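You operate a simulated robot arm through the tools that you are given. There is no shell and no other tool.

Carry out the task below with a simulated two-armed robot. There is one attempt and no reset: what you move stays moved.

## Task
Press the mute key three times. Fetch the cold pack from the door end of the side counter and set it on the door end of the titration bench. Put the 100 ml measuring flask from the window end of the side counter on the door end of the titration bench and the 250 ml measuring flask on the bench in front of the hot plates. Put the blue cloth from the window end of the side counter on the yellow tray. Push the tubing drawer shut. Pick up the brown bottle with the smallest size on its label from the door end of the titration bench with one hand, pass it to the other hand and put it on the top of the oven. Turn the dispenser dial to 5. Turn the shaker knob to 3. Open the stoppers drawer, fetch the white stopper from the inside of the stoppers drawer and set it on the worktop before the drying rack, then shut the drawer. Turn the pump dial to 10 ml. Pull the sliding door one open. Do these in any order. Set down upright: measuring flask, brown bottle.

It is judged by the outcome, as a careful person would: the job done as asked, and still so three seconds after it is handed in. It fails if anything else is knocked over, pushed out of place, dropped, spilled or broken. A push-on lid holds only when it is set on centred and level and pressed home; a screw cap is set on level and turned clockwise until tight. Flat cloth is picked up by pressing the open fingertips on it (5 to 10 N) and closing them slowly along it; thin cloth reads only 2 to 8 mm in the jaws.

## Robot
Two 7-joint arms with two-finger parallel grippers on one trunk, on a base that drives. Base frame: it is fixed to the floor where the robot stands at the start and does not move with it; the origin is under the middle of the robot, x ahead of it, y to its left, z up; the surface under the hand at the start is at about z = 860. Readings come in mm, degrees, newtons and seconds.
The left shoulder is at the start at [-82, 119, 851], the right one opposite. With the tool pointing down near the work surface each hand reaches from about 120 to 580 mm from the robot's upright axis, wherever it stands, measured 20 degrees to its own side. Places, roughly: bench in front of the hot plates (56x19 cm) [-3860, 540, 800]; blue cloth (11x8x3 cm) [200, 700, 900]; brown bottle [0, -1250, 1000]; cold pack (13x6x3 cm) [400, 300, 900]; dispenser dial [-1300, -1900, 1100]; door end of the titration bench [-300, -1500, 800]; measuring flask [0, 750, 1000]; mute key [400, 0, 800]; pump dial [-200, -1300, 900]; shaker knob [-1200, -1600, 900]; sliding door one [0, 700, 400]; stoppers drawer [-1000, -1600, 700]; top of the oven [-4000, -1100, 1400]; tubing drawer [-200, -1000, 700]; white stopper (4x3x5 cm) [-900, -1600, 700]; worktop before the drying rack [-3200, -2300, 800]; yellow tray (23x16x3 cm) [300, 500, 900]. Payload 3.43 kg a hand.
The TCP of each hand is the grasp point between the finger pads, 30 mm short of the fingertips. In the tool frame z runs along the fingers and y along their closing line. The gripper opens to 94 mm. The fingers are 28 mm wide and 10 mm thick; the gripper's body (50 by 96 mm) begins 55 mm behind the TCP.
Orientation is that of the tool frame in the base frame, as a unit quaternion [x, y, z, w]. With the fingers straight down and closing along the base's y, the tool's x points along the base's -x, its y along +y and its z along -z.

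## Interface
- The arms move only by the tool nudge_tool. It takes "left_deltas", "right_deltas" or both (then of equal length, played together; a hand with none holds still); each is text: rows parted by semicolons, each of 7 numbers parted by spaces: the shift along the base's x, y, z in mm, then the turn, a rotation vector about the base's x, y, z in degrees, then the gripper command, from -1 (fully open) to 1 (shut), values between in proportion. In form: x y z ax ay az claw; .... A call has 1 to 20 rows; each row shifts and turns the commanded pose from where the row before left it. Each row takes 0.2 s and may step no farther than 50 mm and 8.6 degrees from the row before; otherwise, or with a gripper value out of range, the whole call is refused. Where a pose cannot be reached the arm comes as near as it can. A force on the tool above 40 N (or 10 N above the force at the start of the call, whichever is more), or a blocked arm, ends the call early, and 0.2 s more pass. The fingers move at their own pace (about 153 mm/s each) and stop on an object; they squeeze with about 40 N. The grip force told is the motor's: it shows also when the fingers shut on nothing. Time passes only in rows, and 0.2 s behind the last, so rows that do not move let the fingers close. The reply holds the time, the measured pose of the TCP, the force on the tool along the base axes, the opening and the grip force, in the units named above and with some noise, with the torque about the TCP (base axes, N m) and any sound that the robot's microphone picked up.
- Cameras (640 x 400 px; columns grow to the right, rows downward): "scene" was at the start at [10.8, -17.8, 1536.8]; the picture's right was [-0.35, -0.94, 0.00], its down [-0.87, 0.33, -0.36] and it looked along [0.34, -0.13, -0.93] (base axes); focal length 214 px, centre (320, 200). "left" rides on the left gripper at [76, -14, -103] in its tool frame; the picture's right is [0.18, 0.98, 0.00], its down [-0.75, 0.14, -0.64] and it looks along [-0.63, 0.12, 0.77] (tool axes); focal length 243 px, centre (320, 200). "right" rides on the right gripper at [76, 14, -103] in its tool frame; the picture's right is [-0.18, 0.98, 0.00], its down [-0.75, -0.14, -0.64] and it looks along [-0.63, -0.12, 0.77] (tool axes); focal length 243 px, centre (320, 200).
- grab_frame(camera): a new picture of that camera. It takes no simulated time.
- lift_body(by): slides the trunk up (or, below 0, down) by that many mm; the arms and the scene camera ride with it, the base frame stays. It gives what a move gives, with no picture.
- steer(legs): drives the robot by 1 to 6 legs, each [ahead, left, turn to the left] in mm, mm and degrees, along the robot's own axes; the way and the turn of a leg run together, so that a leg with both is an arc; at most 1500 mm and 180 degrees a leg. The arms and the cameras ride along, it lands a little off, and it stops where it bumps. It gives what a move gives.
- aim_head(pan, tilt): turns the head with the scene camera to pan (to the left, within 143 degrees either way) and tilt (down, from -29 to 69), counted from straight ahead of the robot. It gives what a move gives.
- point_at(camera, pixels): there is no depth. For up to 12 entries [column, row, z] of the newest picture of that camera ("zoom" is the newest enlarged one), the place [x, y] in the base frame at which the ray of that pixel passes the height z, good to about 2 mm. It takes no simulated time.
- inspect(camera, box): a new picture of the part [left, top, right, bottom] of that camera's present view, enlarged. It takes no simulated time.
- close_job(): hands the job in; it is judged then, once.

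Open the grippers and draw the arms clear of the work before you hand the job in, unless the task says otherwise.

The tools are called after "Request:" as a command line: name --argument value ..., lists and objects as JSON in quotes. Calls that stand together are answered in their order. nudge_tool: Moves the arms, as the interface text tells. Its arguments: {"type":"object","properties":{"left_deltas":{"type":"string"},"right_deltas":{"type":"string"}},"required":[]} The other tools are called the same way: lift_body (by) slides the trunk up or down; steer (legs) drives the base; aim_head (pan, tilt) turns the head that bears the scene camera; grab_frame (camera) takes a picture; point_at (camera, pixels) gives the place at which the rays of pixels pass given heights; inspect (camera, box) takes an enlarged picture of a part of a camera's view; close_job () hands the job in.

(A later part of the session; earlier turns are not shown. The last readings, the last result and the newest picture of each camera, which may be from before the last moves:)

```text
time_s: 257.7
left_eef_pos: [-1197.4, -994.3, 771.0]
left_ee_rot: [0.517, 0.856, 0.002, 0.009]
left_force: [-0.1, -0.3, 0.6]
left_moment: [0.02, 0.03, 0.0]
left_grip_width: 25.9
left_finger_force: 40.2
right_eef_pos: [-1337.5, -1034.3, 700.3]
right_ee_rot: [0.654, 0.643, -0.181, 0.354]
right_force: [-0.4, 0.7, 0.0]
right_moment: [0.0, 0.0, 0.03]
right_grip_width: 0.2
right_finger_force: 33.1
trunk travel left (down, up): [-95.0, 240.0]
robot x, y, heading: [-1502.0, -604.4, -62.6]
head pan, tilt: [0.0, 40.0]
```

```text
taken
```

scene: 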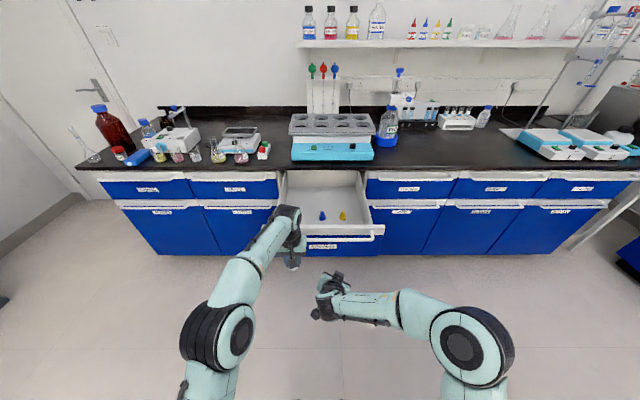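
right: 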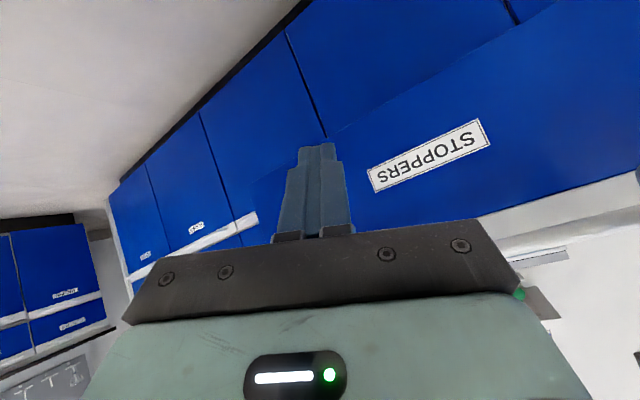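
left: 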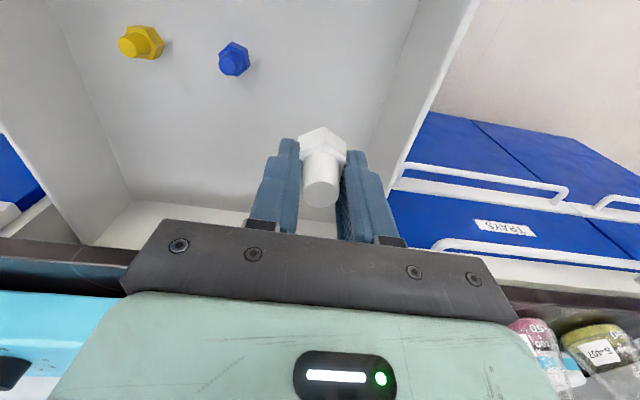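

The right fist faces the STOPPERS panel. I first retract and raise the left hand with the stopper so it stays clear, then drive forward to push the drawer in.

Request:
nudge_tool --left_deltas "-11 21 40 0 0 0 1; -11 21 40 0 0 0 1; -11 21 40 0 0 0 1; -11 21 40 0 0 0 1; -11 21 40 0 0 0 1; -11 21 40 0 0 0 1"

Request:
steer --legs '[[400, 0, 0.1]]'

Request:
grab_frame --camera "scene"

```text
time_s: 259.1
left_eef_pos: [-1262.8, -866.4, 1010.6]
left_ee_rot: [0.517, 0.856, 0.003, 0.01]
left_force: [0.3, -0.1, -0.7]
left_moment: [0.0, -0.03, -0.01]
left_grip_width: 25.4
left_finger_force: 40.5
right_eef_pos: [-1338.9, -1033.9, 699.1]
right_ee_rot: [0.655, 0.644, -0.18, 0.353]
right_force: [1.1, 0.0, 0.2]
right_moment: [0.01, 0.02, 0.01]
right_grip_width: 0.2
right_finger_force: 33.0
trunk travel left (down, up): [-95.0, 240.0]
robot x, y, heading: [-1502.2, -607.2, -62.5]
head pan, tilt: [0.0, 40.0]
```

```text
time_s: 261.6
left_eef_pos: [-1076.6, -1222.0, 1010.2]
left_ee_rot: [0.517, 0.856, 0.002, 0.009]
left_force: [0.3, 0.3, 0.1]
left_moment: [-0.01, 0.02, -0.01]
left_grip_width: 26.9
left_finger_force: 39.9
right_eef_pos: [-1152.1, -1389.7, 699.6]
right_ee_rot: [0.653, 0.645, -0.18, 0.353]
right_force: [0.5, -1.1, -0.5]
right_moment: [-0.01, -0.01, 0.01]
right_grip_width: 0.0
right_finger_force: 32.8
trunk travel left (down, up): [-95.0, 240.0]
robot x, y, heading: [-1319.8, -958.3, -62.6]
head pan, tilt: [0.0, 40.0]
```

```text
taken
```

scene: 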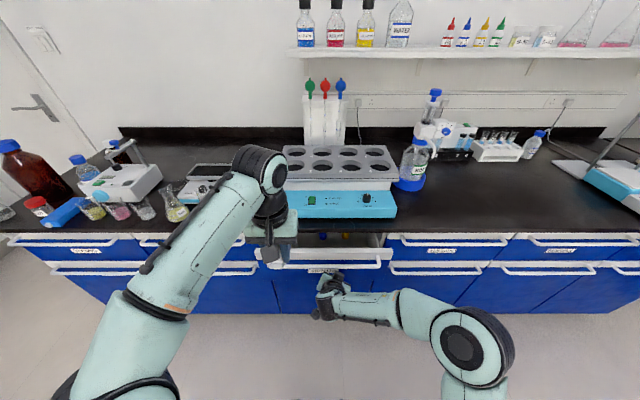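

Nearly shut (~90 mm left). I drive 75 mm more and finish with the arm.

Request:
steer --legs '[[75, 0, 0]]'

Request:
nudge_tool --right_deltas "2.3 -4.4 0 0 0 0 1; 2.3 -4.4 0 0 0 0 1; 2.3 -4.4 0 0 0 0 1; 2.3 -4.4 0 0 0 0 1; 2.3 -4.4 0 0 0 0 1; 2.3 -4.4 0 0 0 0 1"

Request:
grab_frame --camera "scene"

Request:
inspect --camera "scene" --box '[230, 220, 410, 330]'

```text
time_s: 262.7
left_eef_pos: [-1041.8, -1288.4, 1010.2]
left_ee_rot: [0.515, 0.857, 0.001, 0.009]
left_force: [0.7, -0.2, 0.3]
left_moment: [0.05, 0.02, -0.01]
left_grip_width: 27.0
left_finger_force: 40.0
right_eef_pos: [-1116.7, -1456.8, 699.5]
right_ee_rot: [0.653, 0.645, -0.18, 0.353]
right_force: [0.0, 0.8, -0.3]
right_moment: [0.03, 0.05, 0.01]
right_grip_width: 0.0
right_finger_force: 33.1
trunk travel left (down, up): [-95.0, 240.0]
robot x, y, heading: [-1282.3, -1028.8, -62.4]
head pan, tilt: [0.0, 40.0]
```

```text
time_s: 263.9
left_eef_pos: [-1043.1, -1286.8, 1011.1]
left_ee_rot: [0.517, 0.856, 0.003, 0.009]
left_force: [0.7, 0.1, 0.7]
left_moment: [-0.02, 0.0, -0.02]
left_grip_width: 27.1
left_finger_force: 40.6
right_eef_pos: [-1107.1, -1472.1, 694.2]
right_ee_rot: [0.654, 0.647, -0.178, 0.349]
right_force: [-6.6, 10.1, 4.6]
right_moment: [-0.32, -0.06, -0.1]
right_grip_width: 0.0
right_finger_force: 32.7
trunk travel left (down, up): [-95.0, 240.0]
robot x, y, heading: [-1283.3, -1028.1, -62.5]
head pan, tilt: [0.0, 40.0]
stopped in row 6 (right hand): the force on the tool passed its limit at 48 N (the readings are from after the stop); the commanded pose is now the measured one
```

```text
taken
```

scene: 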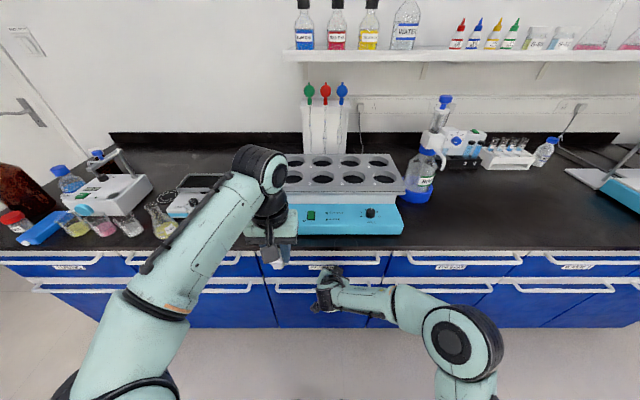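

```text
3.56 times, centred on (320, 275) of scene
```

zoom: 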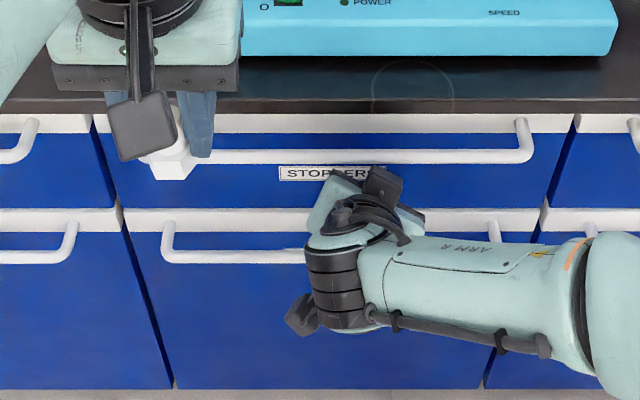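

The drawer is flush (stopped at 48 N). I back away 330 mm, turn 90° right toward the sink end of the room and look.

Request:
steer --legs '[[-330, 0, 0], [0, 0, -90]]'

Request:
aim_head --pan 0 --tilt 25

Request:
grab_frame --camera "scene"

Request:
grab_frame --camera "left"

```text
time_s: 269.9
left_eef_pos: [-1699.9, -972.4, 1010.8]
left_ee_rot: [0.97, 0.245, -0.005, 0.007]
left_force: [0.0, 0.0, 0.3]
left_moment: [-0.01, -0.01, -0.05]
left_grip_width: 26.7
left_finger_force: 40.1
right_eef_pos: [-1885.5, -910.5, 694.9]
right_ee_rot: [0.92, -0.002, -0.372, 0.122]
right_force: [-1.1, -0.1, -0.2]
right_moment: [0.0, 0.0, -0.02]
right_grip_width: 0.0
right_finger_force: 33.3
trunk travel left (down, up): [-95.0, 240.0]
robot x, y, heading: [-1437.9, -729.8, -152.0]
head pan, tilt: [0.0, 40.0]
```

```text
time_s: 270.7
left_eef_pos: [-1698.6, -972.6, 1010.9]
left_ee_rot: [0.97, 0.245, -0.005, 0.008]
left_force: [-0.3, 0.2, -0.1]
left_moment: [-0.02, 0.01, -0.02]
left_grip_width: 26.9
left_finger_force: 39.7
right_eef_pos: [-1886.0, -909.7, 694.5]
right_ee_rot: [0.921, -0.002, -0.371, 0.122]
right_force: [0.2, -0.1, 0.1]
right_moment: [0.02, 0.0, 0.0]
right_grip_width: 0.0
right_finger_force: 32.6
trunk travel left (down, up): [-95.0, 240.0]
robot x, y, heading: [-1441.9, -731.6, -151.8]
head pan, tilt: [0.0, 25.0]
```

```text
taken
```

scene: 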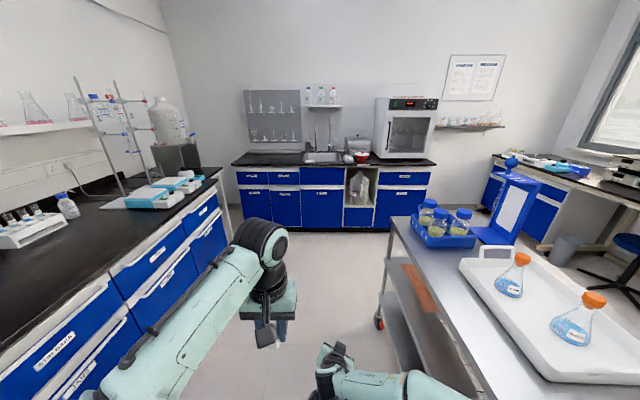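

```text
taken
```

left: 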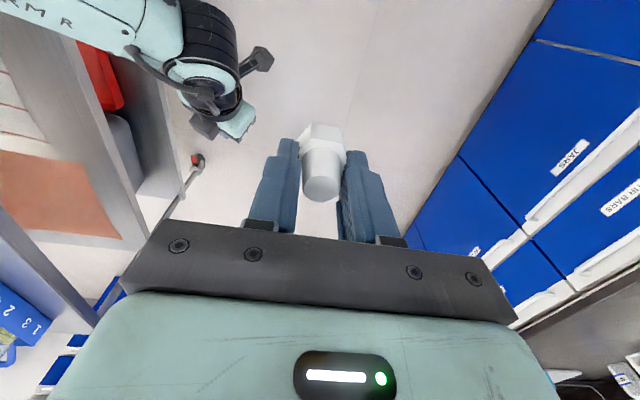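

The trolley stands close ahead on the right. I measure its corner and the passage to the far counter.

Request:
point_at --camera "scene" --pixels '[[391, 218, 850], [470, 390, 850], [380, 325, 0], [232, 165, 850], [435, 163, 850], [440, 190, 850], [222, 172, 850], [240, 230, 0], [390, 232, 0]]'

Request:
inspect --camera "scene" --box '[220, 80, 450, 240]'

```text
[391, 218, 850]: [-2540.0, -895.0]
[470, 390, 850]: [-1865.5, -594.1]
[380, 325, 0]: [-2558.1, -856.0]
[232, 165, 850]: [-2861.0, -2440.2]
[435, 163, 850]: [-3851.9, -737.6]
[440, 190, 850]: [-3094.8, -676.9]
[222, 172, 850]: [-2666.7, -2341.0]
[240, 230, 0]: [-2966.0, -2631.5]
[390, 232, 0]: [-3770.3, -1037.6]
```

```text
2.50 times, centred on (335, 160) of scene
```

zoom: 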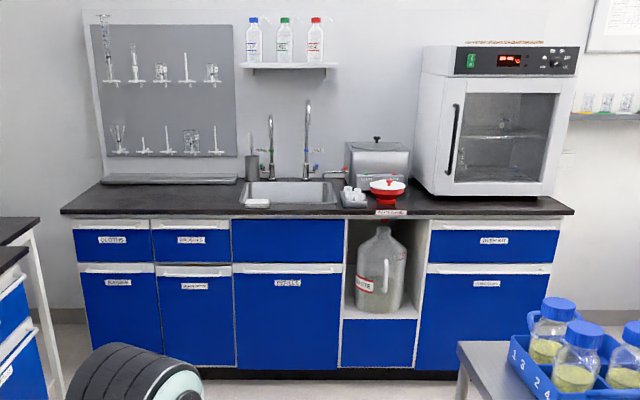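

The trolley's edge is at v≈+340, near the right elbow. I shift 250 mm left (toward the bench) and restore the right hand to a raised, downward pose.

Request:
steer --legs '[[0, 250, 0]]'

Request:
lift_body --by 185

Request:
nudge_tool --right_deltas "3 -3 30 3.3 -6.2 0 1; 3 -3 30 3.3 -6.2 0 1; 3 -3 30 3.3 -6.2 0 1; 3 -3 30 3.3 -6.2 0 1; 3 -3 30 3.3 -6.2 0 1; 3 -3 30 3.3 -6.2 0 1; 3 -3 25 0 0 0 1; 3 -3 25 0 0 0 1"

Request:
grab_frame --camera "scene"

```text
time_s: 273.5
left_eef_pos: [-1580.0, -1195.0, 1010.7]
left_ee_rot: [0.97, 0.243, -0.005, 0.008]
left_force: [0.6, -0.2, -0.6]
left_moment: [-0.04, -0.01, 0.02]
left_grip_width: 26.8
left_finger_force: 39.8
right_eef_pos: [-1766.3, -1130.3, 695.3]
right_ee_rot: [0.921, -0.002, -0.371, 0.122]
right_force: [0.3, 0.0, 0.9]
right_moment: [0.01, -0.02, 0.0]
right_grip_width: 0.0
right_finger_force: 33.2
trunk travel left (down, up): [-95.0, 240.0]
robot x, y, heading: [-1320.5, -953.1, -152.0]
head pan, tilt: [0.0, 25.0]
```

```text
time_s: 275.6
left_eef_pos: [-1579.8, -1194.0, 1194.2]
left_ee_rot: [0.97, 0.244, -0.005, 0.008]
left_force: [0.7, 0.6, -0.1]
left_moment: [0.03, 0.02, -0.03]
left_grip_width: 26.9
left_finger_force: 40.6
right_eef_pos: [-1766.1, -1130.7, 879.3]
right_ee_rot: [0.921, -0.002, -0.371, 0.122]
right_force: [-0.7, 0.4, 0.9]
right_moment: [0.01, -0.03, -0.02]
right_grip_width: 0.1
right_finger_force: 33.0
trunk travel left (down, up): [-280.0, 55.0]
robot x, y, heading: [-1323.3, -949.7, -151.9]
head pan, tilt: [0.0, 25.0]
```

```text
time_s: 277.4
left_eef_pos: [-1580.5, -1196.1, 1195.2]
left_ee_rot: [0.97, 0.244, -0.005, 0.008]
left_force: [-1.3, -0.2, -0.3]
left_moment: [0.01, 0.0, 0.02]
left_grip_width: 26.8
left_finger_force: 40.4
right_eef_pos: [-1741.6, -1153.2, 1109.4]
right_ee_rot: [0.997, 0.023, -0.054, -0.043]
right_force: [0.2, 0.8, -0.5]
right_moment: [-0.02, -0.02, -0.01]
right_grip_width: 0.1
right_finger_force: 33.0
trunk travel left (down, up): [-280.0, 55.0]
robot x, y, heading: [-1323.1, -950.5, -152.2]
head pan, tilt: [0.0, 25.0]
```

```text
taken
```

scene: 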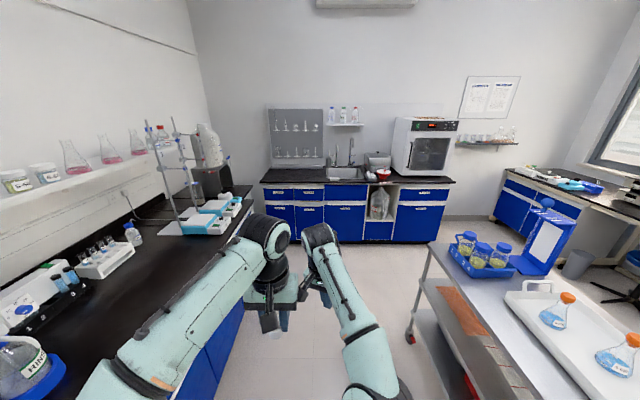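

Both arms are now in front. I drive 1300 mm ahead along the aisle.

Request:
steer --legs '[[1300, 0, -0.2]]'

Request:
aim_head --pan 10 --tilt 35

Request:
grab_frame --camera "scene"

```text
time_s: 283.9
left_eef_pos: [-2715.5, -1802.0, 1194.0]
left_ee_rot: [0.969, 0.245, -0.006, 0.008]
left_force: [0.3, -0.1, -0.5]
left_moment: [0.0, 0.01, -0.01]
left_grip_width: 27.2
left_finger_force: 39.7
right_eef_pos: [-2877.6, -1758.7, 1109.7]
right_ee_rot: [0.997, 0.023, -0.055, -0.043]
right_force: [-0.6, 0.1, -0.6]
right_moment: [0.03, -0.01, 0.04]
right_grip_width: 0.0
right_finger_force: 33.1
trunk travel left (down, up): [-280.0, 55.0]
robot x, y, heading: [-2459.7, -1554.4, -151.7]
head pan, tilt: [0.0, 25.0]
```

```text
time_s: 284.6
left_eef_pos: [-2716.6, -1800.9, 1194.3]
left_ee_rot: [0.969, 0.245, -0.005, 0.008]
left_force: [0.0, 0.4, -0.1]
left_moment: [-0.04, 0.05, -0.01]
left_grip_width: 27.1
left_finger_force: 40.8
right_eef_pos: [-2877.0, -1759.4, 1110.3]
right_ee_rot: [0.997, 0.023, -0.054, -0.043]
right_force: [0.2, 0.4, -0.1]
right_moment: [0.01, -0.01, 0.02]
right_grip_width: 0.0
right_finger_force: 33.7
trunk travel left (down, up): [-280.0, 55.0]
robot x, y, heading: [-2459.1, -1560.0, -152.0]
head pan, tilt: [10.0, 35.0]
```

```text
taken
```

scene: 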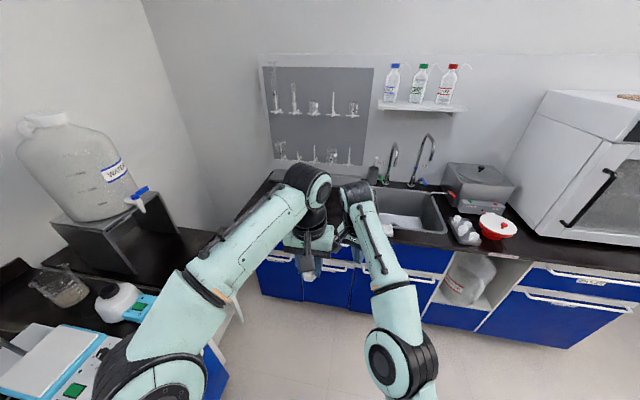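

I zoom on the worktop before the drying rack.

Request:
inspect --camera "scene" --box '[220, 50, 460, 320]'

Request:
point_at --camera "scene" --pixels '[[255, 240, 850], [345, 236, 850], [440, 247, 850], [275, 175, 850], [300, 190, 850], [233, 232, 850]]'

```text
1.48 times, centred on (340, 185) of scene
```

zoom: 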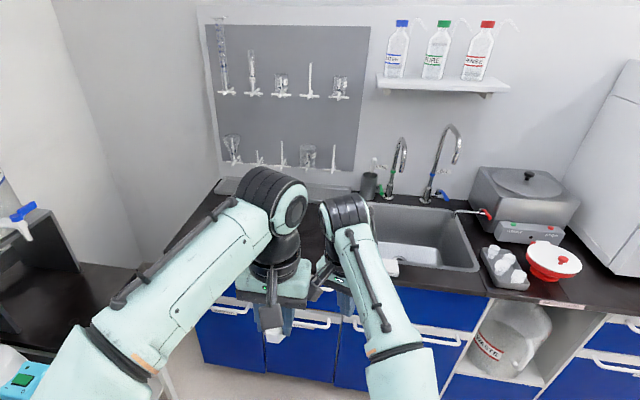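

```text
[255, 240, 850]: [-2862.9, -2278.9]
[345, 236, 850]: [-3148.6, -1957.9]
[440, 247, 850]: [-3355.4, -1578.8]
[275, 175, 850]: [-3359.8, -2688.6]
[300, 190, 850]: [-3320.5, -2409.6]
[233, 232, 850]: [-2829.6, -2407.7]
```

The free worktop lies left of the sink (front edge u≈−3700). I retract the right hand, then drive 430 ahead and 120 left.

Request:
nudge_tool --right_deltas "40 21 20 0 0 0 1; 40 21 20 0 0 0 1; 40 21 20 0 0 0 1; 20 10 0 0 0 0 1"

Request:
steer --legs '[[400, 0, 0], [0, 120, 0]]'

Request:
aim_head --pan 15 --tilt 45

Request:
grab_frame --camera "scene"

Request:
grab_frame --camera "left"

```text
time_s: 285.2
left_eef_pos: [-2713.3, -1799.1, 1200.1]
left_ee_rot: [0.971, 0.24, -0.009, 0.002]
left_force: [0.8, -0.8, 0.2]
left_moment: [0.0, 0.02, -0.05]
left_grip_width: 26.8
left_finger_force: 40.0
right_eef_pos: [-2812.0, -1721.4, 1136.0]
right_ee_rot: [0.997, 0.018, -0.056, -0.049]
right_force: [0.6, 0.2, -0.6]
right_moment: [-0.01, -0.03, 0.03]
right_grip_width: 0.0
right_finger_force: 32.9
trunk travel left (down, up): [-280.0, 55.0]
robot x, y, heading: [-2454.6, -1557.3, -151.8]
head pan, tilt: [10.0, 35.0]
stopped in row 2 (left hand): the force on the tool passed its limit at 56 N (the readings are from after the stop); the commanded pose is now the measured one
```

```text
time_s: 289.0
left_eef_pos: [-3012.2, -2093.0, 1200.9]
left_ee_rot: [0.972, 0.237, -0.009, 0.004]
left_force: [0.5, 0.0, 0.8]
left_moment: [-0.01, 0.03, -0.01]
left_grip_width: 26.8
left_finger_force: 40.1
right_eef_pos: [-3111.5, -2015.6, 1137.8]
right_ee_rot: [0.997, 0.015, -0.057, -0.05]
right_force: [-0.5, -0.4, -0.1]
right_moment: [0.04, -0.01, 0.01]
right_grip_width: 0.0
right_finger_force: 33.3
trunk travel left (down, up): [-280.0, 55.0]
robot x, y, heading: [-2750.4, -1852.6, -152.1]
head pan, tilt: [10.0, 35.0]
```

```text
time_s: 289.7
left_eef_pos: [-3012.8, -2092.8, 1201.0]
left_ee_rot: [0.971, 0.237, -0.01, 0.002]
left_force: [-0.6, -0.7, 0.8]
left_moment: [-0.01, -0.06, -0.02]
left_grip_width: 26.9
left_finger_force: 40.3
right_eef_pos: [-3111.9, -2014.8, 1137.2]
right_ee_rot: [0.997, 0.013, -0.057, -0.05]
right_force: [-0.4, 0.3, 0.0]
right_moment: [-0.03, 0.07, -0.01]
right_grip_width: 0.0
right_finger_force: 33.1
trunk travel left (down, up): [-280.0, 55.0]
robot x, y, heading: [-2753.8, -1853.8, -152.2]
head pan, tilt: [15.0, 45.0]
```

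```text
taken
```

scene: 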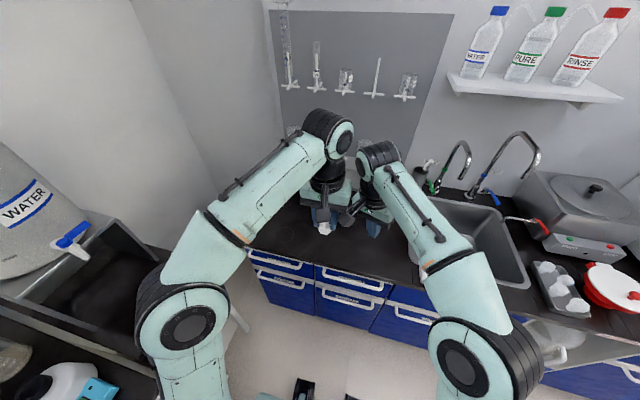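

```text
taken
```

left: 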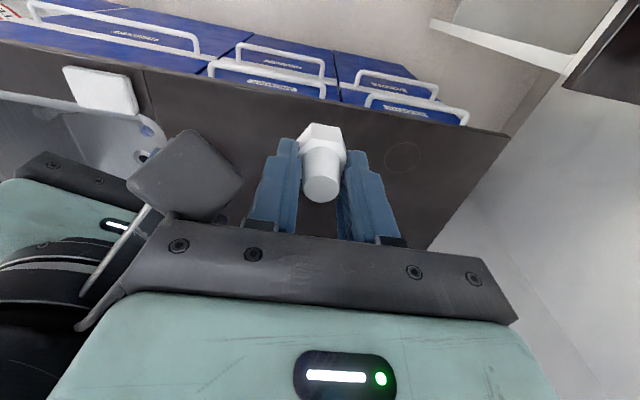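

My right-hand retraction bumped the left hand lightly; the stopper is still held. I separate them by moving the right hand right and back.

Request:
nudge_tool --right_deltas "-14 26 0 0 0 0 1; -20 38 0 0 0 0 1; -20 38 0 0 0 0 1; 20 38 0 0 0 0 1; 38 20 0 0 0 0 1; 38 20 0 0 0 0 1"

Request:
grab_frame --camera "left"

Request:
grab_frame --camera "scene"

```text
time_s: 291.1
left_eef_pos: [-3013.1, -2093.0, 1201.7]
left_ee_rot: [0.971, 0.238, -0.011, 0.003]
left_force: [0.2, 0.4, 0.0]
left_moment: [0.01, 0.05, -0.01]
left_grip_width: 26.9
left_finger_force: 40.8
right_eef_pos: [-3066.4, -1834.1, 1139.4]
right_ee_rot: [0.997, 0.015, -0.058, -0.049]
right_force: [-0.1, 0.1, 0.8]
right_moment: [0.03, 0.01, 0.05]
right_grip_width: 0.0
right_finger_force: 33.1
trunk travel left (down, up): [-280.0, 55.0]
robot x, y, heading: [-2750.7, -1855.7, -151.9]
head pan, tilt: [15.0, 45.0]
```

```text
taken
```

left: 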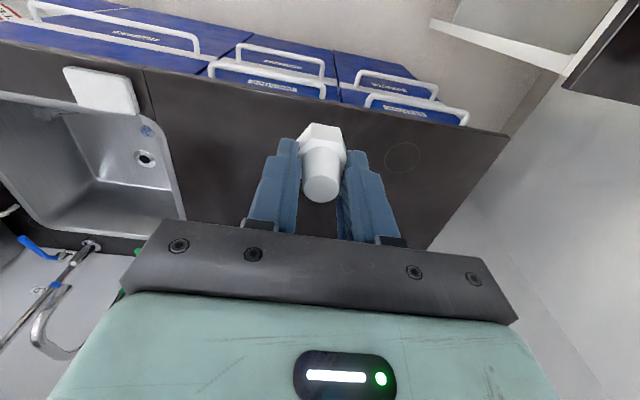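

```text
taken
```

scene: 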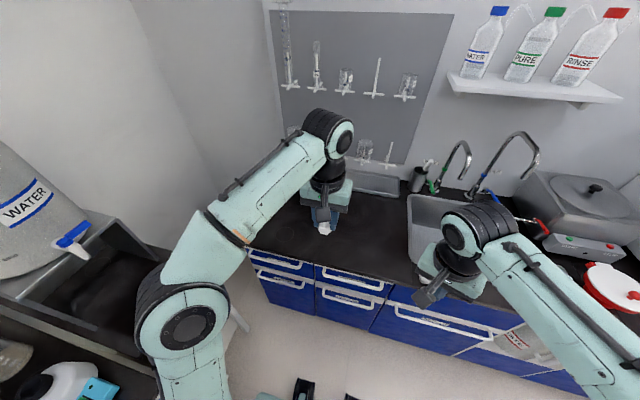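

Clear now. I compute worktop positions from the left view: front-left corner (508,136), sink edge (150,110), and the point below the hand.

Request:
point_at --camera "left" --pixels '[[508, 136, 850], [145, 72, 850], [178, 200, 850], [320, 120, 850], [300, 110, 850], [400, 157, 850], [180, 225, 850]]'

Request:
point_at --camera "scene" --pixels '[[247, 250, 850], [410, 205, 850], [330, 250, 850], [300, 200, 850], [398, 188, 850]]'

```text
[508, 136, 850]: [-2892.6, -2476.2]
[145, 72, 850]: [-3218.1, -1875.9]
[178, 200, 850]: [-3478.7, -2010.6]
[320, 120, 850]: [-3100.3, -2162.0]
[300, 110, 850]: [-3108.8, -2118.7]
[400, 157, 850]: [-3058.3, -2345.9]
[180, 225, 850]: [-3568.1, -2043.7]
```

```text
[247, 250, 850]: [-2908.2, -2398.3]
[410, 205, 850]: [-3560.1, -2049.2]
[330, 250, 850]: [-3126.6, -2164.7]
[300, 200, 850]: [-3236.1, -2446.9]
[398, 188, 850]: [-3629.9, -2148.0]
```

Worktop spans v −855…−172. I aim for about [−3158,−2180] and move there while descending.

Request:
nudge_tool --left_deltas "-29 -17.4 -30 0 0 0 1; -29 -17.4 -35 0 0 0 1; -29 -17.4 -35 0 0 0 1; -29 -17.4 -35 0 0 0 1; -29 -17.4 -35 0 0 0 1; 0 0 -40 0 0 0 1"

Request:
grab_frame --camera "left"

Request:
grab_frame --camera "scene"

```text
time_s: 292.5
left_eef_pos: [-3155.7, -2181.2, 992.8]
left_ee_rot: [0.971, 0.239, -0.01, 0.002]
left_force: [0.0, -0.2, 0.3]
left_moment: [0.0, 0.02, 0.01]
left_grip_width: 27.1
left_finger_force: 40.1
right_eef_pos: [-3068.8, -1835.8, 1138.5]
right_ee_rot: [0.997, 0.015, -0.057, -0.05]
right_force: [-0.4, 0.3, -0.9]
right_moment: [0.0, 0.02, -0.01]
right_grip_width: 0.1
right_finger_force: 33.4
trunk travel left (down, up): [-280.0, 55.0]
robot x, y, heading: [-2753.6, -1852.2, -152.0]
head pan, tilt: [15.0, 45.0]
```

```text
taken
```

left: 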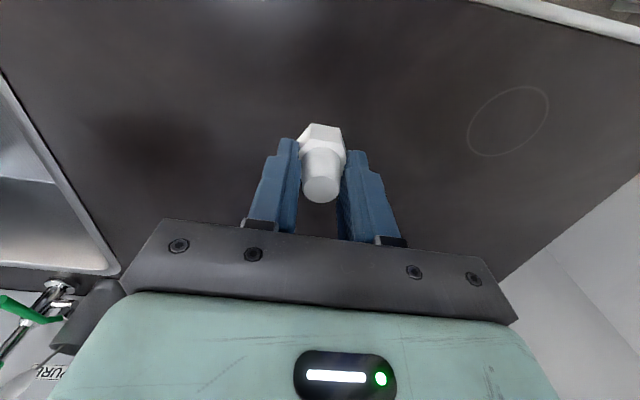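

```text
taken
```

scene: 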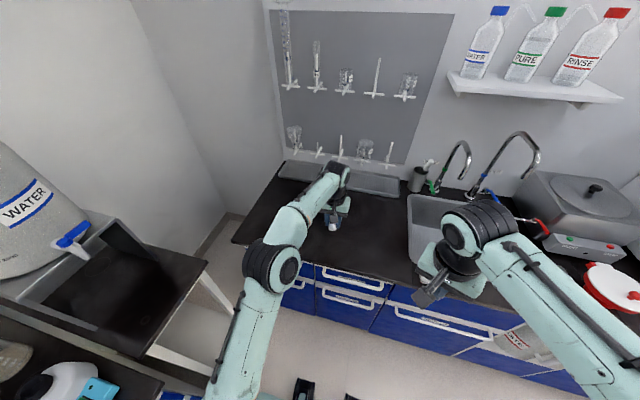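

Open worktop below. I lower toward the surface and then in small steps to contact.

Request:
nudge_tool --left_deltas "0 0 -35 0 0 0 1; 0 0 -30 0 0 0 1; 0 0 -15 0 0 0 1; 0 0 -5 0 0 0 1"

Request:
nudge_tool --left_deltas "0 0 -3 0 0 0 1; 0 0 -3 0 0 0 1; 0 0 -3 0 0 0 1"

```text
time_s: 293.5
left_eef_pos: [-3157.2, -2179.3, 907.0]
left_ee_rot: [0.971, 0.239, -0.009, 0.001]
left_force: [-0.6, 0.0, -0.8]
left_moment: [-0.01, -0.02, 0.05]
left_grip_width: 27.0
left_finger_force: 39.8
right_eef_pos: [-3068.3, -1836.1, 1138.9]
right_ee_rot: [0.997, 0.014, -0.057, -0.049]
right_force: [-0.6, -0.1, -0.3]
right_moment: [0.0, 0.02, -0.01]
right_grip_width: 0.0
right_finger_force: 32.6
trunk travel left (down, up): [-280.0, 55.0]
robot x, y, heading: [-2751.2, -1854.0, -152.0]
head pan, tilt: [15.0, 45.0]
```

```text
time_s: 294.3
left_eef_pos: [-3157.1, -2180.2, 896.9]
left_ee_rot: [0.971, 0.239, -0.009, 0.003]
left_force: [0.0, -0.4, -1.2]
left_moment: [-0.02, -0.01, -0.02]
left_grip_width: 27.4
left_finger_force: 40.1
right_eef_pos: [-3067.7, -1836.0, 1138.2]
right_ee_rot: [0.997, 0.014, -0.057, -0.05]
right_force: [0.2, 0.3, -0.7]
right_moment: [-0.01, -0.01, 0.02]
right_grip_width: 0.0
right_finger_force: 33.3
trunk travel left (down, up): [-280.0, 55.0]
robot x, y, heading: [-2755.9, -1856.6, -151.9]
head pan, tilt: [15.0, 45.0]
```

No contact yet at 897. I continue in 3 mm steps.

Request:
nudge_tool --left_deltas "0 0 -3 0 0 0 1; 0 0 -3 0 0 0 1"

Request:
nudge_tool --left_deltas "0 0 -3 0 0 0 1; 0 0 -2 0 0 0 1"

```text
time_s: 294.9
left_eef_pos: [-3157.3, -2178.1, 889.8]
left_ee_rot: [0.971, 0.238, -0.008, 0.002]
left_force: [-0.4, 0.0, -0.2]
left_moment: [-0.02, 0.01, 0.0]
left_grip_width: 26.8
left_finger_force: 40.2
right_eef_pos: [-3068.7, -1835.8, 1137.9]
right_ee_rot: [0.997, 0.014, -0.057, -0.05]
right_force: [-0.8, -0.3, 0.8]
right_moment: [-0.01, 0.02, 0.0]
right_grip_width: 0.1
right_finger_force: 33.1
trunk travel left (down, up): [-280.0, 55.0]
robot x, y, heading: [-2752.9, -1855.8, -152.3]
head pan, tilt: [15.0, 45.0]
```

```text
time_s: 295.5
left_eef_pos: [-3157.9, -2180.2, 889.5]
left_ee_rot: [0.971, 0.238, -0.014, 0.003]
left_force: [-0.1, -1.2, 21.7]
left_moment: [0.03, -0.15, -0.03]
left_grip_width: 27.1
left_finger_force: 39.9
right_eef_pos: [-3067.3, -1835.6, 1139.5]
right_ee_rot: [0.997, 0.015, -0.058, -0.05]
right_force: [-1.2, 0.1, -1.4]
right_moment: [0.03, -0.03, -0.01]
right_grip_width: 0.2
right_finger_force: 32.7
trunk travel left (down, up): [-280.0, 55.0]
robot x, y, heading: [-2753.7, -1857.3, -151.9]
head pan, tilt: [15.0, 45.0]
```

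Contact: the stopper stands on the worktop. I ease off, open and rise.

Request:
nudge_tool --left_deltas "0 0 2 0 0 0 0.7; 0 0 0 0 0 0 0.2; 0 0 0 0 0 0 -0.1; 0 0 0 0 0 0 -0.1; 0 0 20 0 0 0 -0.1; 0 0 40 0 0 0 -0.1; 0 0 45 0 0 0 -0.1; 10 5 45 0 0 0 -0.1; 20 10 45 0 0 0 -0.1; 20 10 45 0 0 0 -0.1"

Request:
grab_frame --camera "left"

Request:
grab_frame --camera "scene"

```text
refused: row 9 steps farther than a row can; nothing moved
```

```text
taken
```

left: 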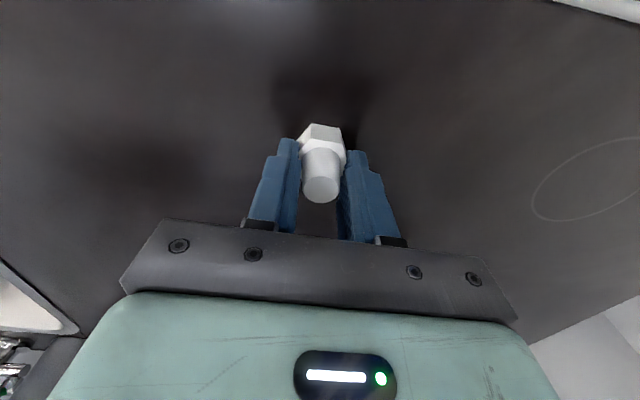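

```text
taken
```

scene: 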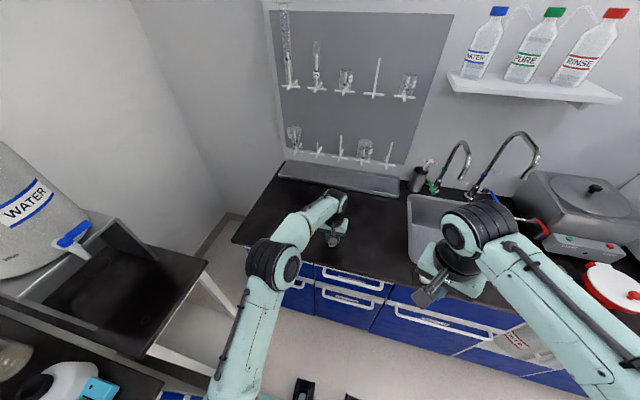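

A row was too long; I resend with smaller steps.

Request:
nudge_tool --left_deltas "0 0 2 0 0 0 0.7; 0 0 0 0 0 0 0.2; 0 0 0 0 0 0 -0.1; 0 0 0 0 0 0 -0.1; 0 0 20 0 0 0 -0.1; 0 0 40 0 0 0 -0.1; 0 0 45 0 0 0 -0.1; 10 5 40 0 0 0 -0.1; 20 10 40 0 0 0 -0.1; 20 10 40 0 0 0 -0.1"

Request:
grab_frame --camera "left"

Request:
grab_frame --camera "scene"

```text
time_s: 297.7
left_eef_pos: [-3108.5, -2155.1, 1113.1]
left_ee_rot: [0.971, 0.237, -0.009, 0.002]
left_force: [0.2, -0.2, 0.0]
left_moment: [0.01, -0.01, 0.0]
left_grip_width: 51.8
left_finger_force: 0.1
right_eef_pos: [-3067.4, -1835.4, 1138.4]
right_ee_rot: [0.997, 0.015, -0.057, -0.049]
right_force: [-0.1, 0.1, 0.7]
right_moment: [0.04, 0.0, 0.02]
right_grip_width: 0.0
right_finger_force: 32.9
trunk travel left (down, up): [-280.0, 55.0]
robot x, y, heading: [-2753.0, -1854.1, -152.1]
head pan, tilt: [15.0, 45.0]
```

```text
taken
```

left: 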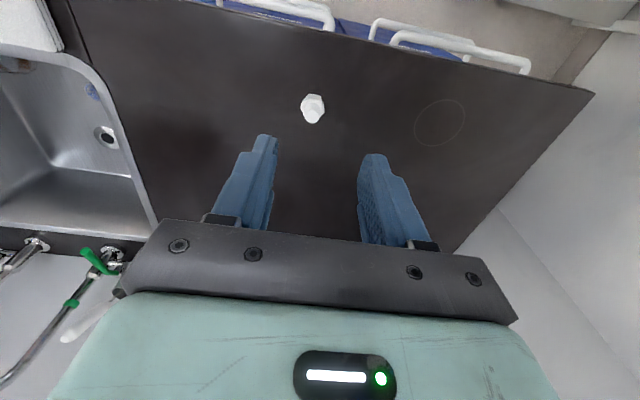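

```text
taken
```

scene: 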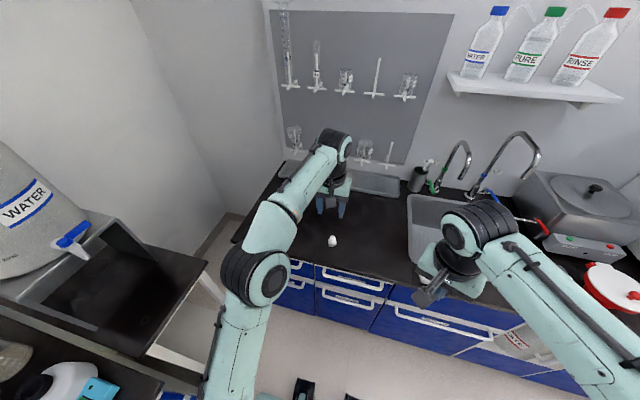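

The white stopper stands on the worktop. While here I glance at the oven to plan the bottle placement.

Request:
aim_head --pan -50 --tilt 12

Request:
grab_frame --camera "scene"

Request:
inspect --camera "scene" --box '[180, 60, 460, 260]'

```text
time_s: 299.1
left_eef_pos: [-3109.0, -2156.9, 1113.3]
left_ee_rot: [0.971, 0.238, -0.009, 0.003]
left_force: [-0.3, 0.0, 0.3]
left_moment: [-0.01, 0.01, 0.0]
left_grip_width: 51.7
left_finger_force: 0.1
right_eef_pos: [-3069.1, -1836.2, 1138.0]
right_ee_rot: [0.997, 0.015, -0.057, -0.05]
right_force: [-1.4, 0.2, -0.4]
right_moment: [0.04, -0.02, 0.03]
right_grip_width: 0.0
right_finger_force: 32.9
trunk travel left (down, up): [-280.0, 55.0]
robot x, y, heading: [-2751.7, -1853.4, -152.1]
head pan, tilt: [-50.0, 12.0]
```

```text
taken
```

scene: 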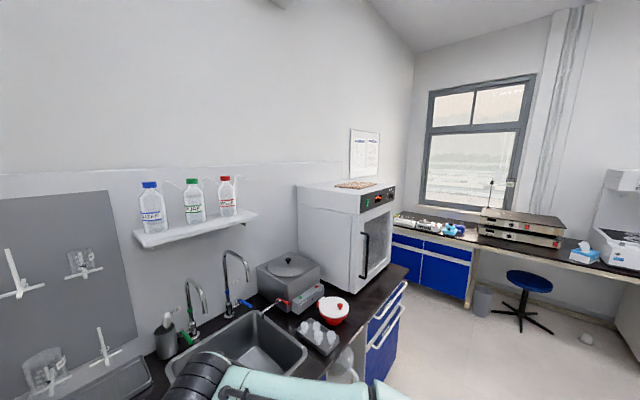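

```text
2.00 times, centred on (320, 160) of scene
```

zoom: 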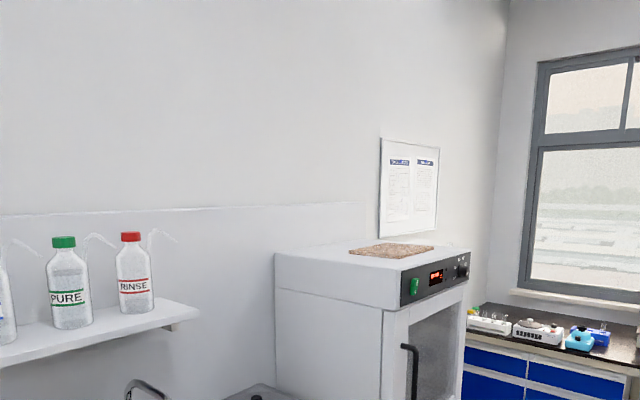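

Oven top is visible with a cork mat in its middle. Now I drive back along the aisle to the titration bench's door end.

Request:
steer --legs '[[0, -130, 0], [-1500, 0, 0], [-1150, 0, 0], [0, 0, 89.5]]'

Request:
aim_head --pan 0 --tilt 45

Request:
grab_frame --camera "scene"

```text
time_s: 317.3
left_eef_pos: [-149.8, -803.1, 1112.5]
left_ee_rot: [0.51, 0.86, -0.005, 0.009]
left_force: [-0.3, -0.1, 0.4]
left_moment: [0.01, 0.03, 0.03]
left_grip_width: 51.8
left_finger_force: 0.1
right_eef_pos: [-470.8, -771.2, 1138.9]
right_ee_rot: [0.687, 0.723, -0.075, 0.006]
right_force: [-0.5, 0.2, 0.3]
right_moment: [0.02, -0.03, 0.02]
right_grip_width: 0.0
right_finger_force: 32.9
trunk travel left (down, up): [-280.0, 55.0]
robot x, y, heading: [-451.4, -455.3, -61.1]
head pan, tilt: [-50.0, 12.0]
```

```text
time_s: 318.5
left_eef_pos: [-148.6, -805.6, 1112.3]
left_ee_rot: [0.511, 0.86, -0.005, 0.008]
left_force: [0.0, 0.3, 0.7]
left_moment: [0.02, 0.0, -0.03]
left_grip_width: 51.8
left_finger_force: 0.1
right_eef_pos: [-469.6, -769.7, 1138.0]
right_ee_rot: [0.688, 0.722, -0.075, 0.006]
right_force: [0.6, 0.7, 0.3]
right_moment: [0.0, -0.02, 0.0]
right_grip_width: 0.0
right_finger_force: 32.8
trunk travel left (down, up): [-280.0, 55.0]
robot x, y, heading: [-459.1, -457.2, -61.0]
head pan, tilt: [0.0, 45.0]
```

```text
taken
```

scene: 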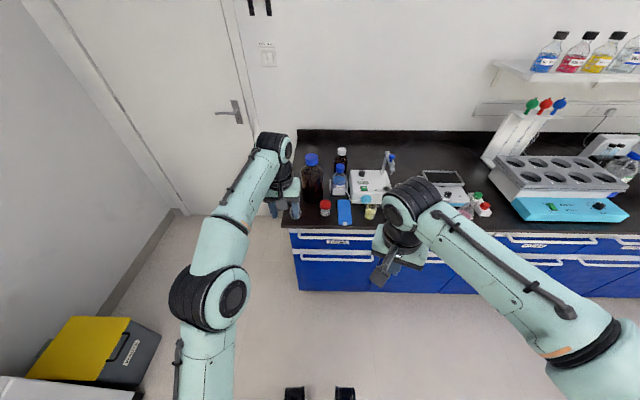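

I retract the left hand high and back, and straighten the right hand (tilt and yaw) before approaching the bottle.

Request:
nudge_tool --left_deltas "-21 40 10 0 0 0 -0.1; -21 40 10 0 0 0 -0.1; -21 40 10 0 0 0 -0.1; -21 40 10 0 0 0 -0.1; -21 40 10 0 0 0 -0.1; -15 30 10 0 0 0 -0.1" --right_deltas "0 0 0 3.35 -2.7 0 -0.3; 0 0 0 3.35 -2.7 0 -0.3; 0 0 0 0 0 6.2 -0.3; 0 0 0 0 0 6.2 -0.3; 0 0 0 0 0 6.2 -0.3; 0 0 0 0 0 6.2 -0.3"

Request:
steer --legs '[[370, 40, -1.4]]'

Request:
grab_frame --camera "scene"

Request:
grab_frame --camera "right"

```text
time_s: 319.9
left_eef_pos: [-266.0, -574.3, 1173.8]
left_ee_rot: [0.51, 0.86, -0.005, 0.01]
left_force: [0.0, 0.7, 0.5]
left_moment: [-0.05, 0.01, 0.0]
left_grip_width: 51.5
left_finger_force: 0.1
right_eef_pos: [-469.6, -770.6, 1139.3]
right_ee_rot: [0.517, 0.856, -0.001, 0.0]
right_force: [0.4, 0.1, -0.8]
right_moment: [0.0, 0.0, 0.0]
right_grip_width: 61.1
right_finger_force: 0.0
trunk travel left (down, up): [-280.0, 55.0]
robot x, y, heading: [-456.0, -454.6, -60.8]
head pan, tilt: [0.0, 45.0]
```

```text
time_s: 322.3
left_eef_pos: [-58.9, -885.6, 1173.2]
left_ee_rot: [0.521, 0.854, -0.005, 0.008]
left_force: [0.9, -0.5, -0.7]
left_moment: [0.02, 0.01, -0.01]
left_grip_width: 51.9
left_finger_force: 0.1
right_eef_pos: [-266.8, -1076.8, 1138.0]
right_ee_rot: [0.528, 0.849, 0.0, -0.001]
right_force: [-0.3, -0.7, 0.1]
right_moment: [0.04, 0.01, 0.01]
right_grip_width: 61.2
right_finger_force: 0.0
trunk travel left (down, up): [-280.0, 55.0]
robot x, y, heading: [-249.1, -760.1, -62.5]
head pan, tilt: [0.0, 45.0]
```

```text
taken
```

scene: 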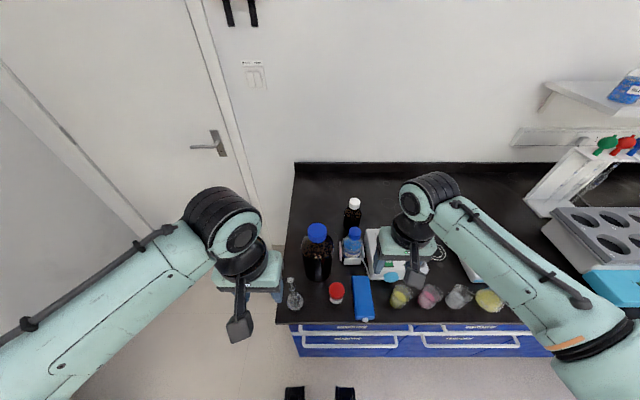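

```text
taken
```

right: 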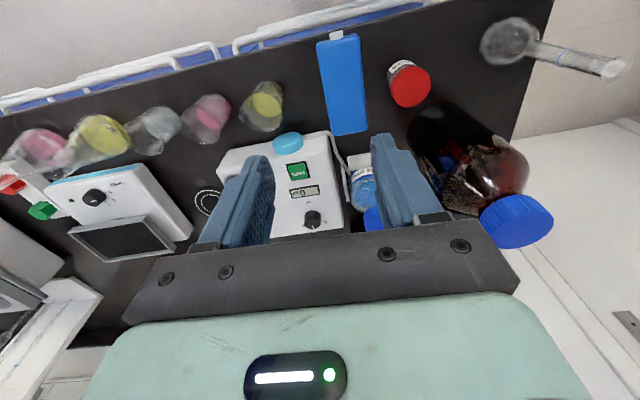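

I zoom on the white-capped brown bottle and compute its position.

Request:
inspect --camera "scene" --box '[290, 180, 400, 320]'

Request:
point_at --camera "scene" --pixels '[[354, 203, 1000], [354, 203, 1015], [354, 203, 1030], [317, 230, 1097], [354, 232, 990]]'

```text
2.86 times, centred on (345, 250) of scene
```

zoom: 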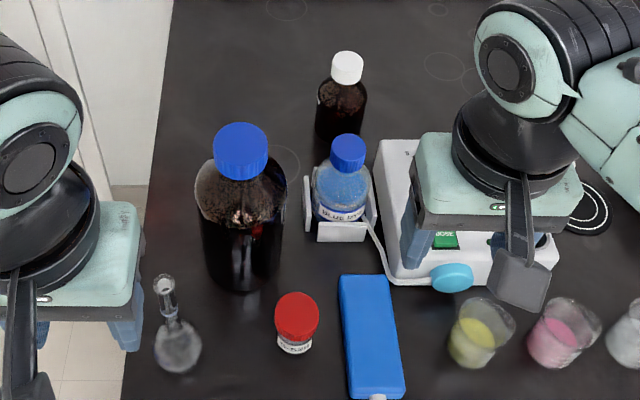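

```text
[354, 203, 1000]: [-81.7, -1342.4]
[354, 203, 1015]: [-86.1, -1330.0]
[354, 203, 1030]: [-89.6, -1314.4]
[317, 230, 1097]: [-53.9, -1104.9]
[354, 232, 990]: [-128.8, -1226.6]
```

The bottle is at ≈[−85,−1335] (cap top ~1010), 560 mm from the axis. I raise the trunk 50 mm and shift 65 mm right and 36 mm ahead to bring it in reach.

Request:
lift_body --by 50

Request:
steer --legs '[[0, -65, 0], [33, 0, 0]]'

Request:
nudge_tool --right_deltas "24 -36 -5 0 0 0 -0.3; 24 -36 -10 0 0 0 -0.3; 24 -36 -15 0 0 0 -0.3; 24 -36 -20 0 0 0 -0.3"

Request:
grab_frame --camera "right"

Request:
grab_frame --camera "scene"

```text
time_s: 323.2
left_eef_pos: [-59.0, -884.9, 1223.2]
left_ee_rot: [0.52, 0.854, -0.006, 0.009]
left_force: [-1.3, 0.4, 0.5]
left_moment: [0.0, 0.02, -0.04]
left_grip_width: 51.7
left_finger_force: 0.1
right_eef_pos: [-267.2, -1075.1, 1188.7]
right_ee_rot: [0.528, 0.849, 0.0, 0.0]
right_force: [0.0, 0.5, 0.2]
right_moment: [-0.03, -0.04, 0.02]
right_grip_width: 61.2
right_finger_force: 0.1
trunk travel left (down, up): [-330.0, 5.0]
robot x, y, heading: [-250.1, -763.2, -62.4]
head pan, tilt: [0.0, 45.0]
```

```text
time_s: 324.9
left_eef_pos: [-100.8, -941.0, 1222.7]
left_ee_rot: [0.52, 0.854, -0.006, 0.009]
left_force: [0.1, 0.3, 0.0]
left_moment: [-0.03, -0.03, -0.01]
left_grip_width: 51.9
left_finger_force: 0.0
right_eef_pos: [-309.7, -1132.3, 1188.4]
right_ee_rot: [0.528, 0.849, 0.0, 0.0]
right_force: [0.4, -0.6, 0.2]
right_moment: [0.0, 0.02, 0.01]
right_grip_width: 61.2
right_finger_force: 0.1
trunk travel left (down, up): [-330.0, 5.0]
robot x, y, heading: [-287.3, -820.4, -62.3]
head pan, tilt: [0.0, 45.0]
```

```text
time_s: 325.9
left_eef_pos: [-99.5, -944.7, 1223.4]
left_ee_rot: [0.52, 0.854, -0.006, 0.008]
left_force: [0.9, 0.5, 0.9]
left_moment: [0.0, -0.01, 0.01]
left_grip_width: 51.7
left_finger_force: 0.1
right_eef_pos: [-209.4, -1282.6, 1136.5]
right_ee_rot: [0.528, 0.849, -0.001, -0.001]
right_force: [-0.1, -0.4, 0.1]
right_moment: [0.01, 0.02, -0.02]
right_grip_width: 61.3
right_finger_force: 0.1
trunk travel left (down, up): [-330.0, 5.0]
robot x, y, heading: [-291.4, -823.3, -62.5]
head pan, tilt: [0.0, 45.0]
```

```text
taken
```

right: 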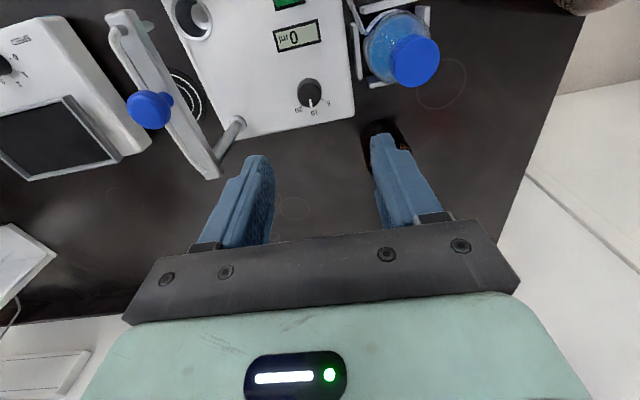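

```text
taken
```

scene: 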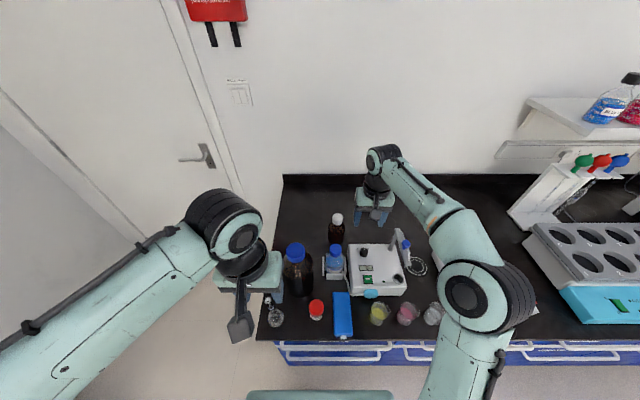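

The bottle is behind the left finger in view. I move 86 mm left and ~100 mm forward to come over it.

Request:
nudge_tool --right_deltas "31 -10 0 0 0 0 -0.3; 31 -10 0 0 0 0 -0.3; 31 -12 -5 0 0 0 -0.3; 20 -10 -10 0 0 0 -0.3"

Request:
grab_frame --camera "right"

Request:
inspect --camera "right" --box '[220, 60, 440, 240]'

```text
time_s: 326.9
left_eef_pos: [-99.9, -944.2, 1223.5]
left_ee_rot: [0.52, 0.854, -0.005, 0.007]
left_force: [0.0, -0.6, 0.0]
left_moment: [-0.02, 0.0, -0.01]
left_grip_width: 51.8
left_finger_force: 0.0
right_eef_pos: [-99.1, -1314.6, 1124.0]
right_ee_rot: [0.528, 0.849, -0.001, -0.002]
right_force: [-0.2, -0.2, 0.8]
right_moment: [0.0, 0.01, -0.01]
right_grip_width: 61.2
right_finger_force: 0.0
right hand out of reach, approached as far as the arm can: row 4
trunk travel left (down, up): [-330.0, 5.0]
robot x, y, heading: [-290.4, -818.1, -62.3]
head pan, tilt: [0.0, 45.0]
```

```text
taken
```

right: 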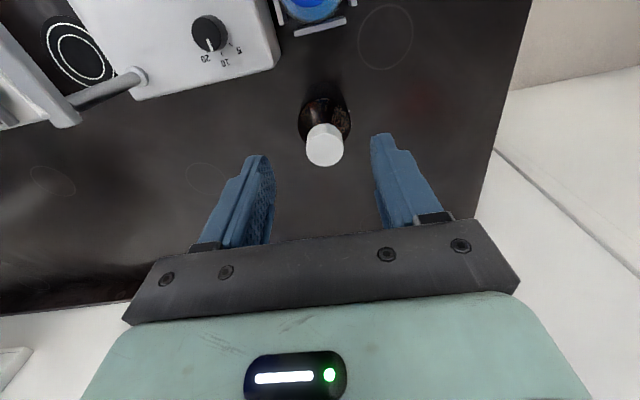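

```text
2.22 times, centred on (330, 150) of right
```

zoom: 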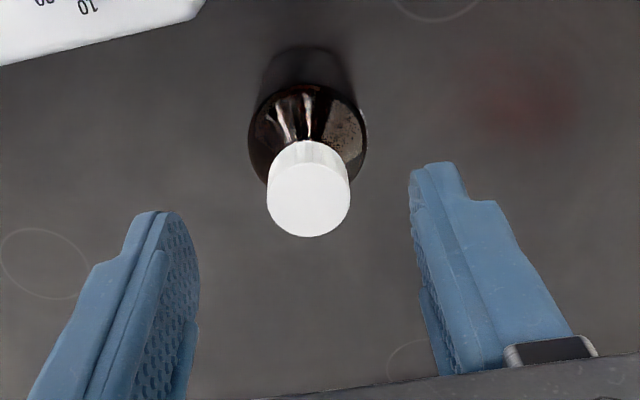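

The bottle's white cap is at (324.6,150). I compute its axis.

Request:
point_at --camera "right" --pixels '[[324.6, 150, 1010], [324.6, 150, 1000], [324.6, 150, 1020], [324, 108, 900]]'

Request:
point_at --camera "scene" --pixels '[[337, 219, 1000], [337, 219, 1010], [337, 219, 1020]]'

```text
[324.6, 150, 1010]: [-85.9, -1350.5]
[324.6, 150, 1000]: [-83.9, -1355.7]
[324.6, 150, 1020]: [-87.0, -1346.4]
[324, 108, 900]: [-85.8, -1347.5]
```

```text
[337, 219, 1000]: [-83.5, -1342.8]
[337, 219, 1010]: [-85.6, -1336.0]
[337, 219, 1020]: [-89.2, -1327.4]
```

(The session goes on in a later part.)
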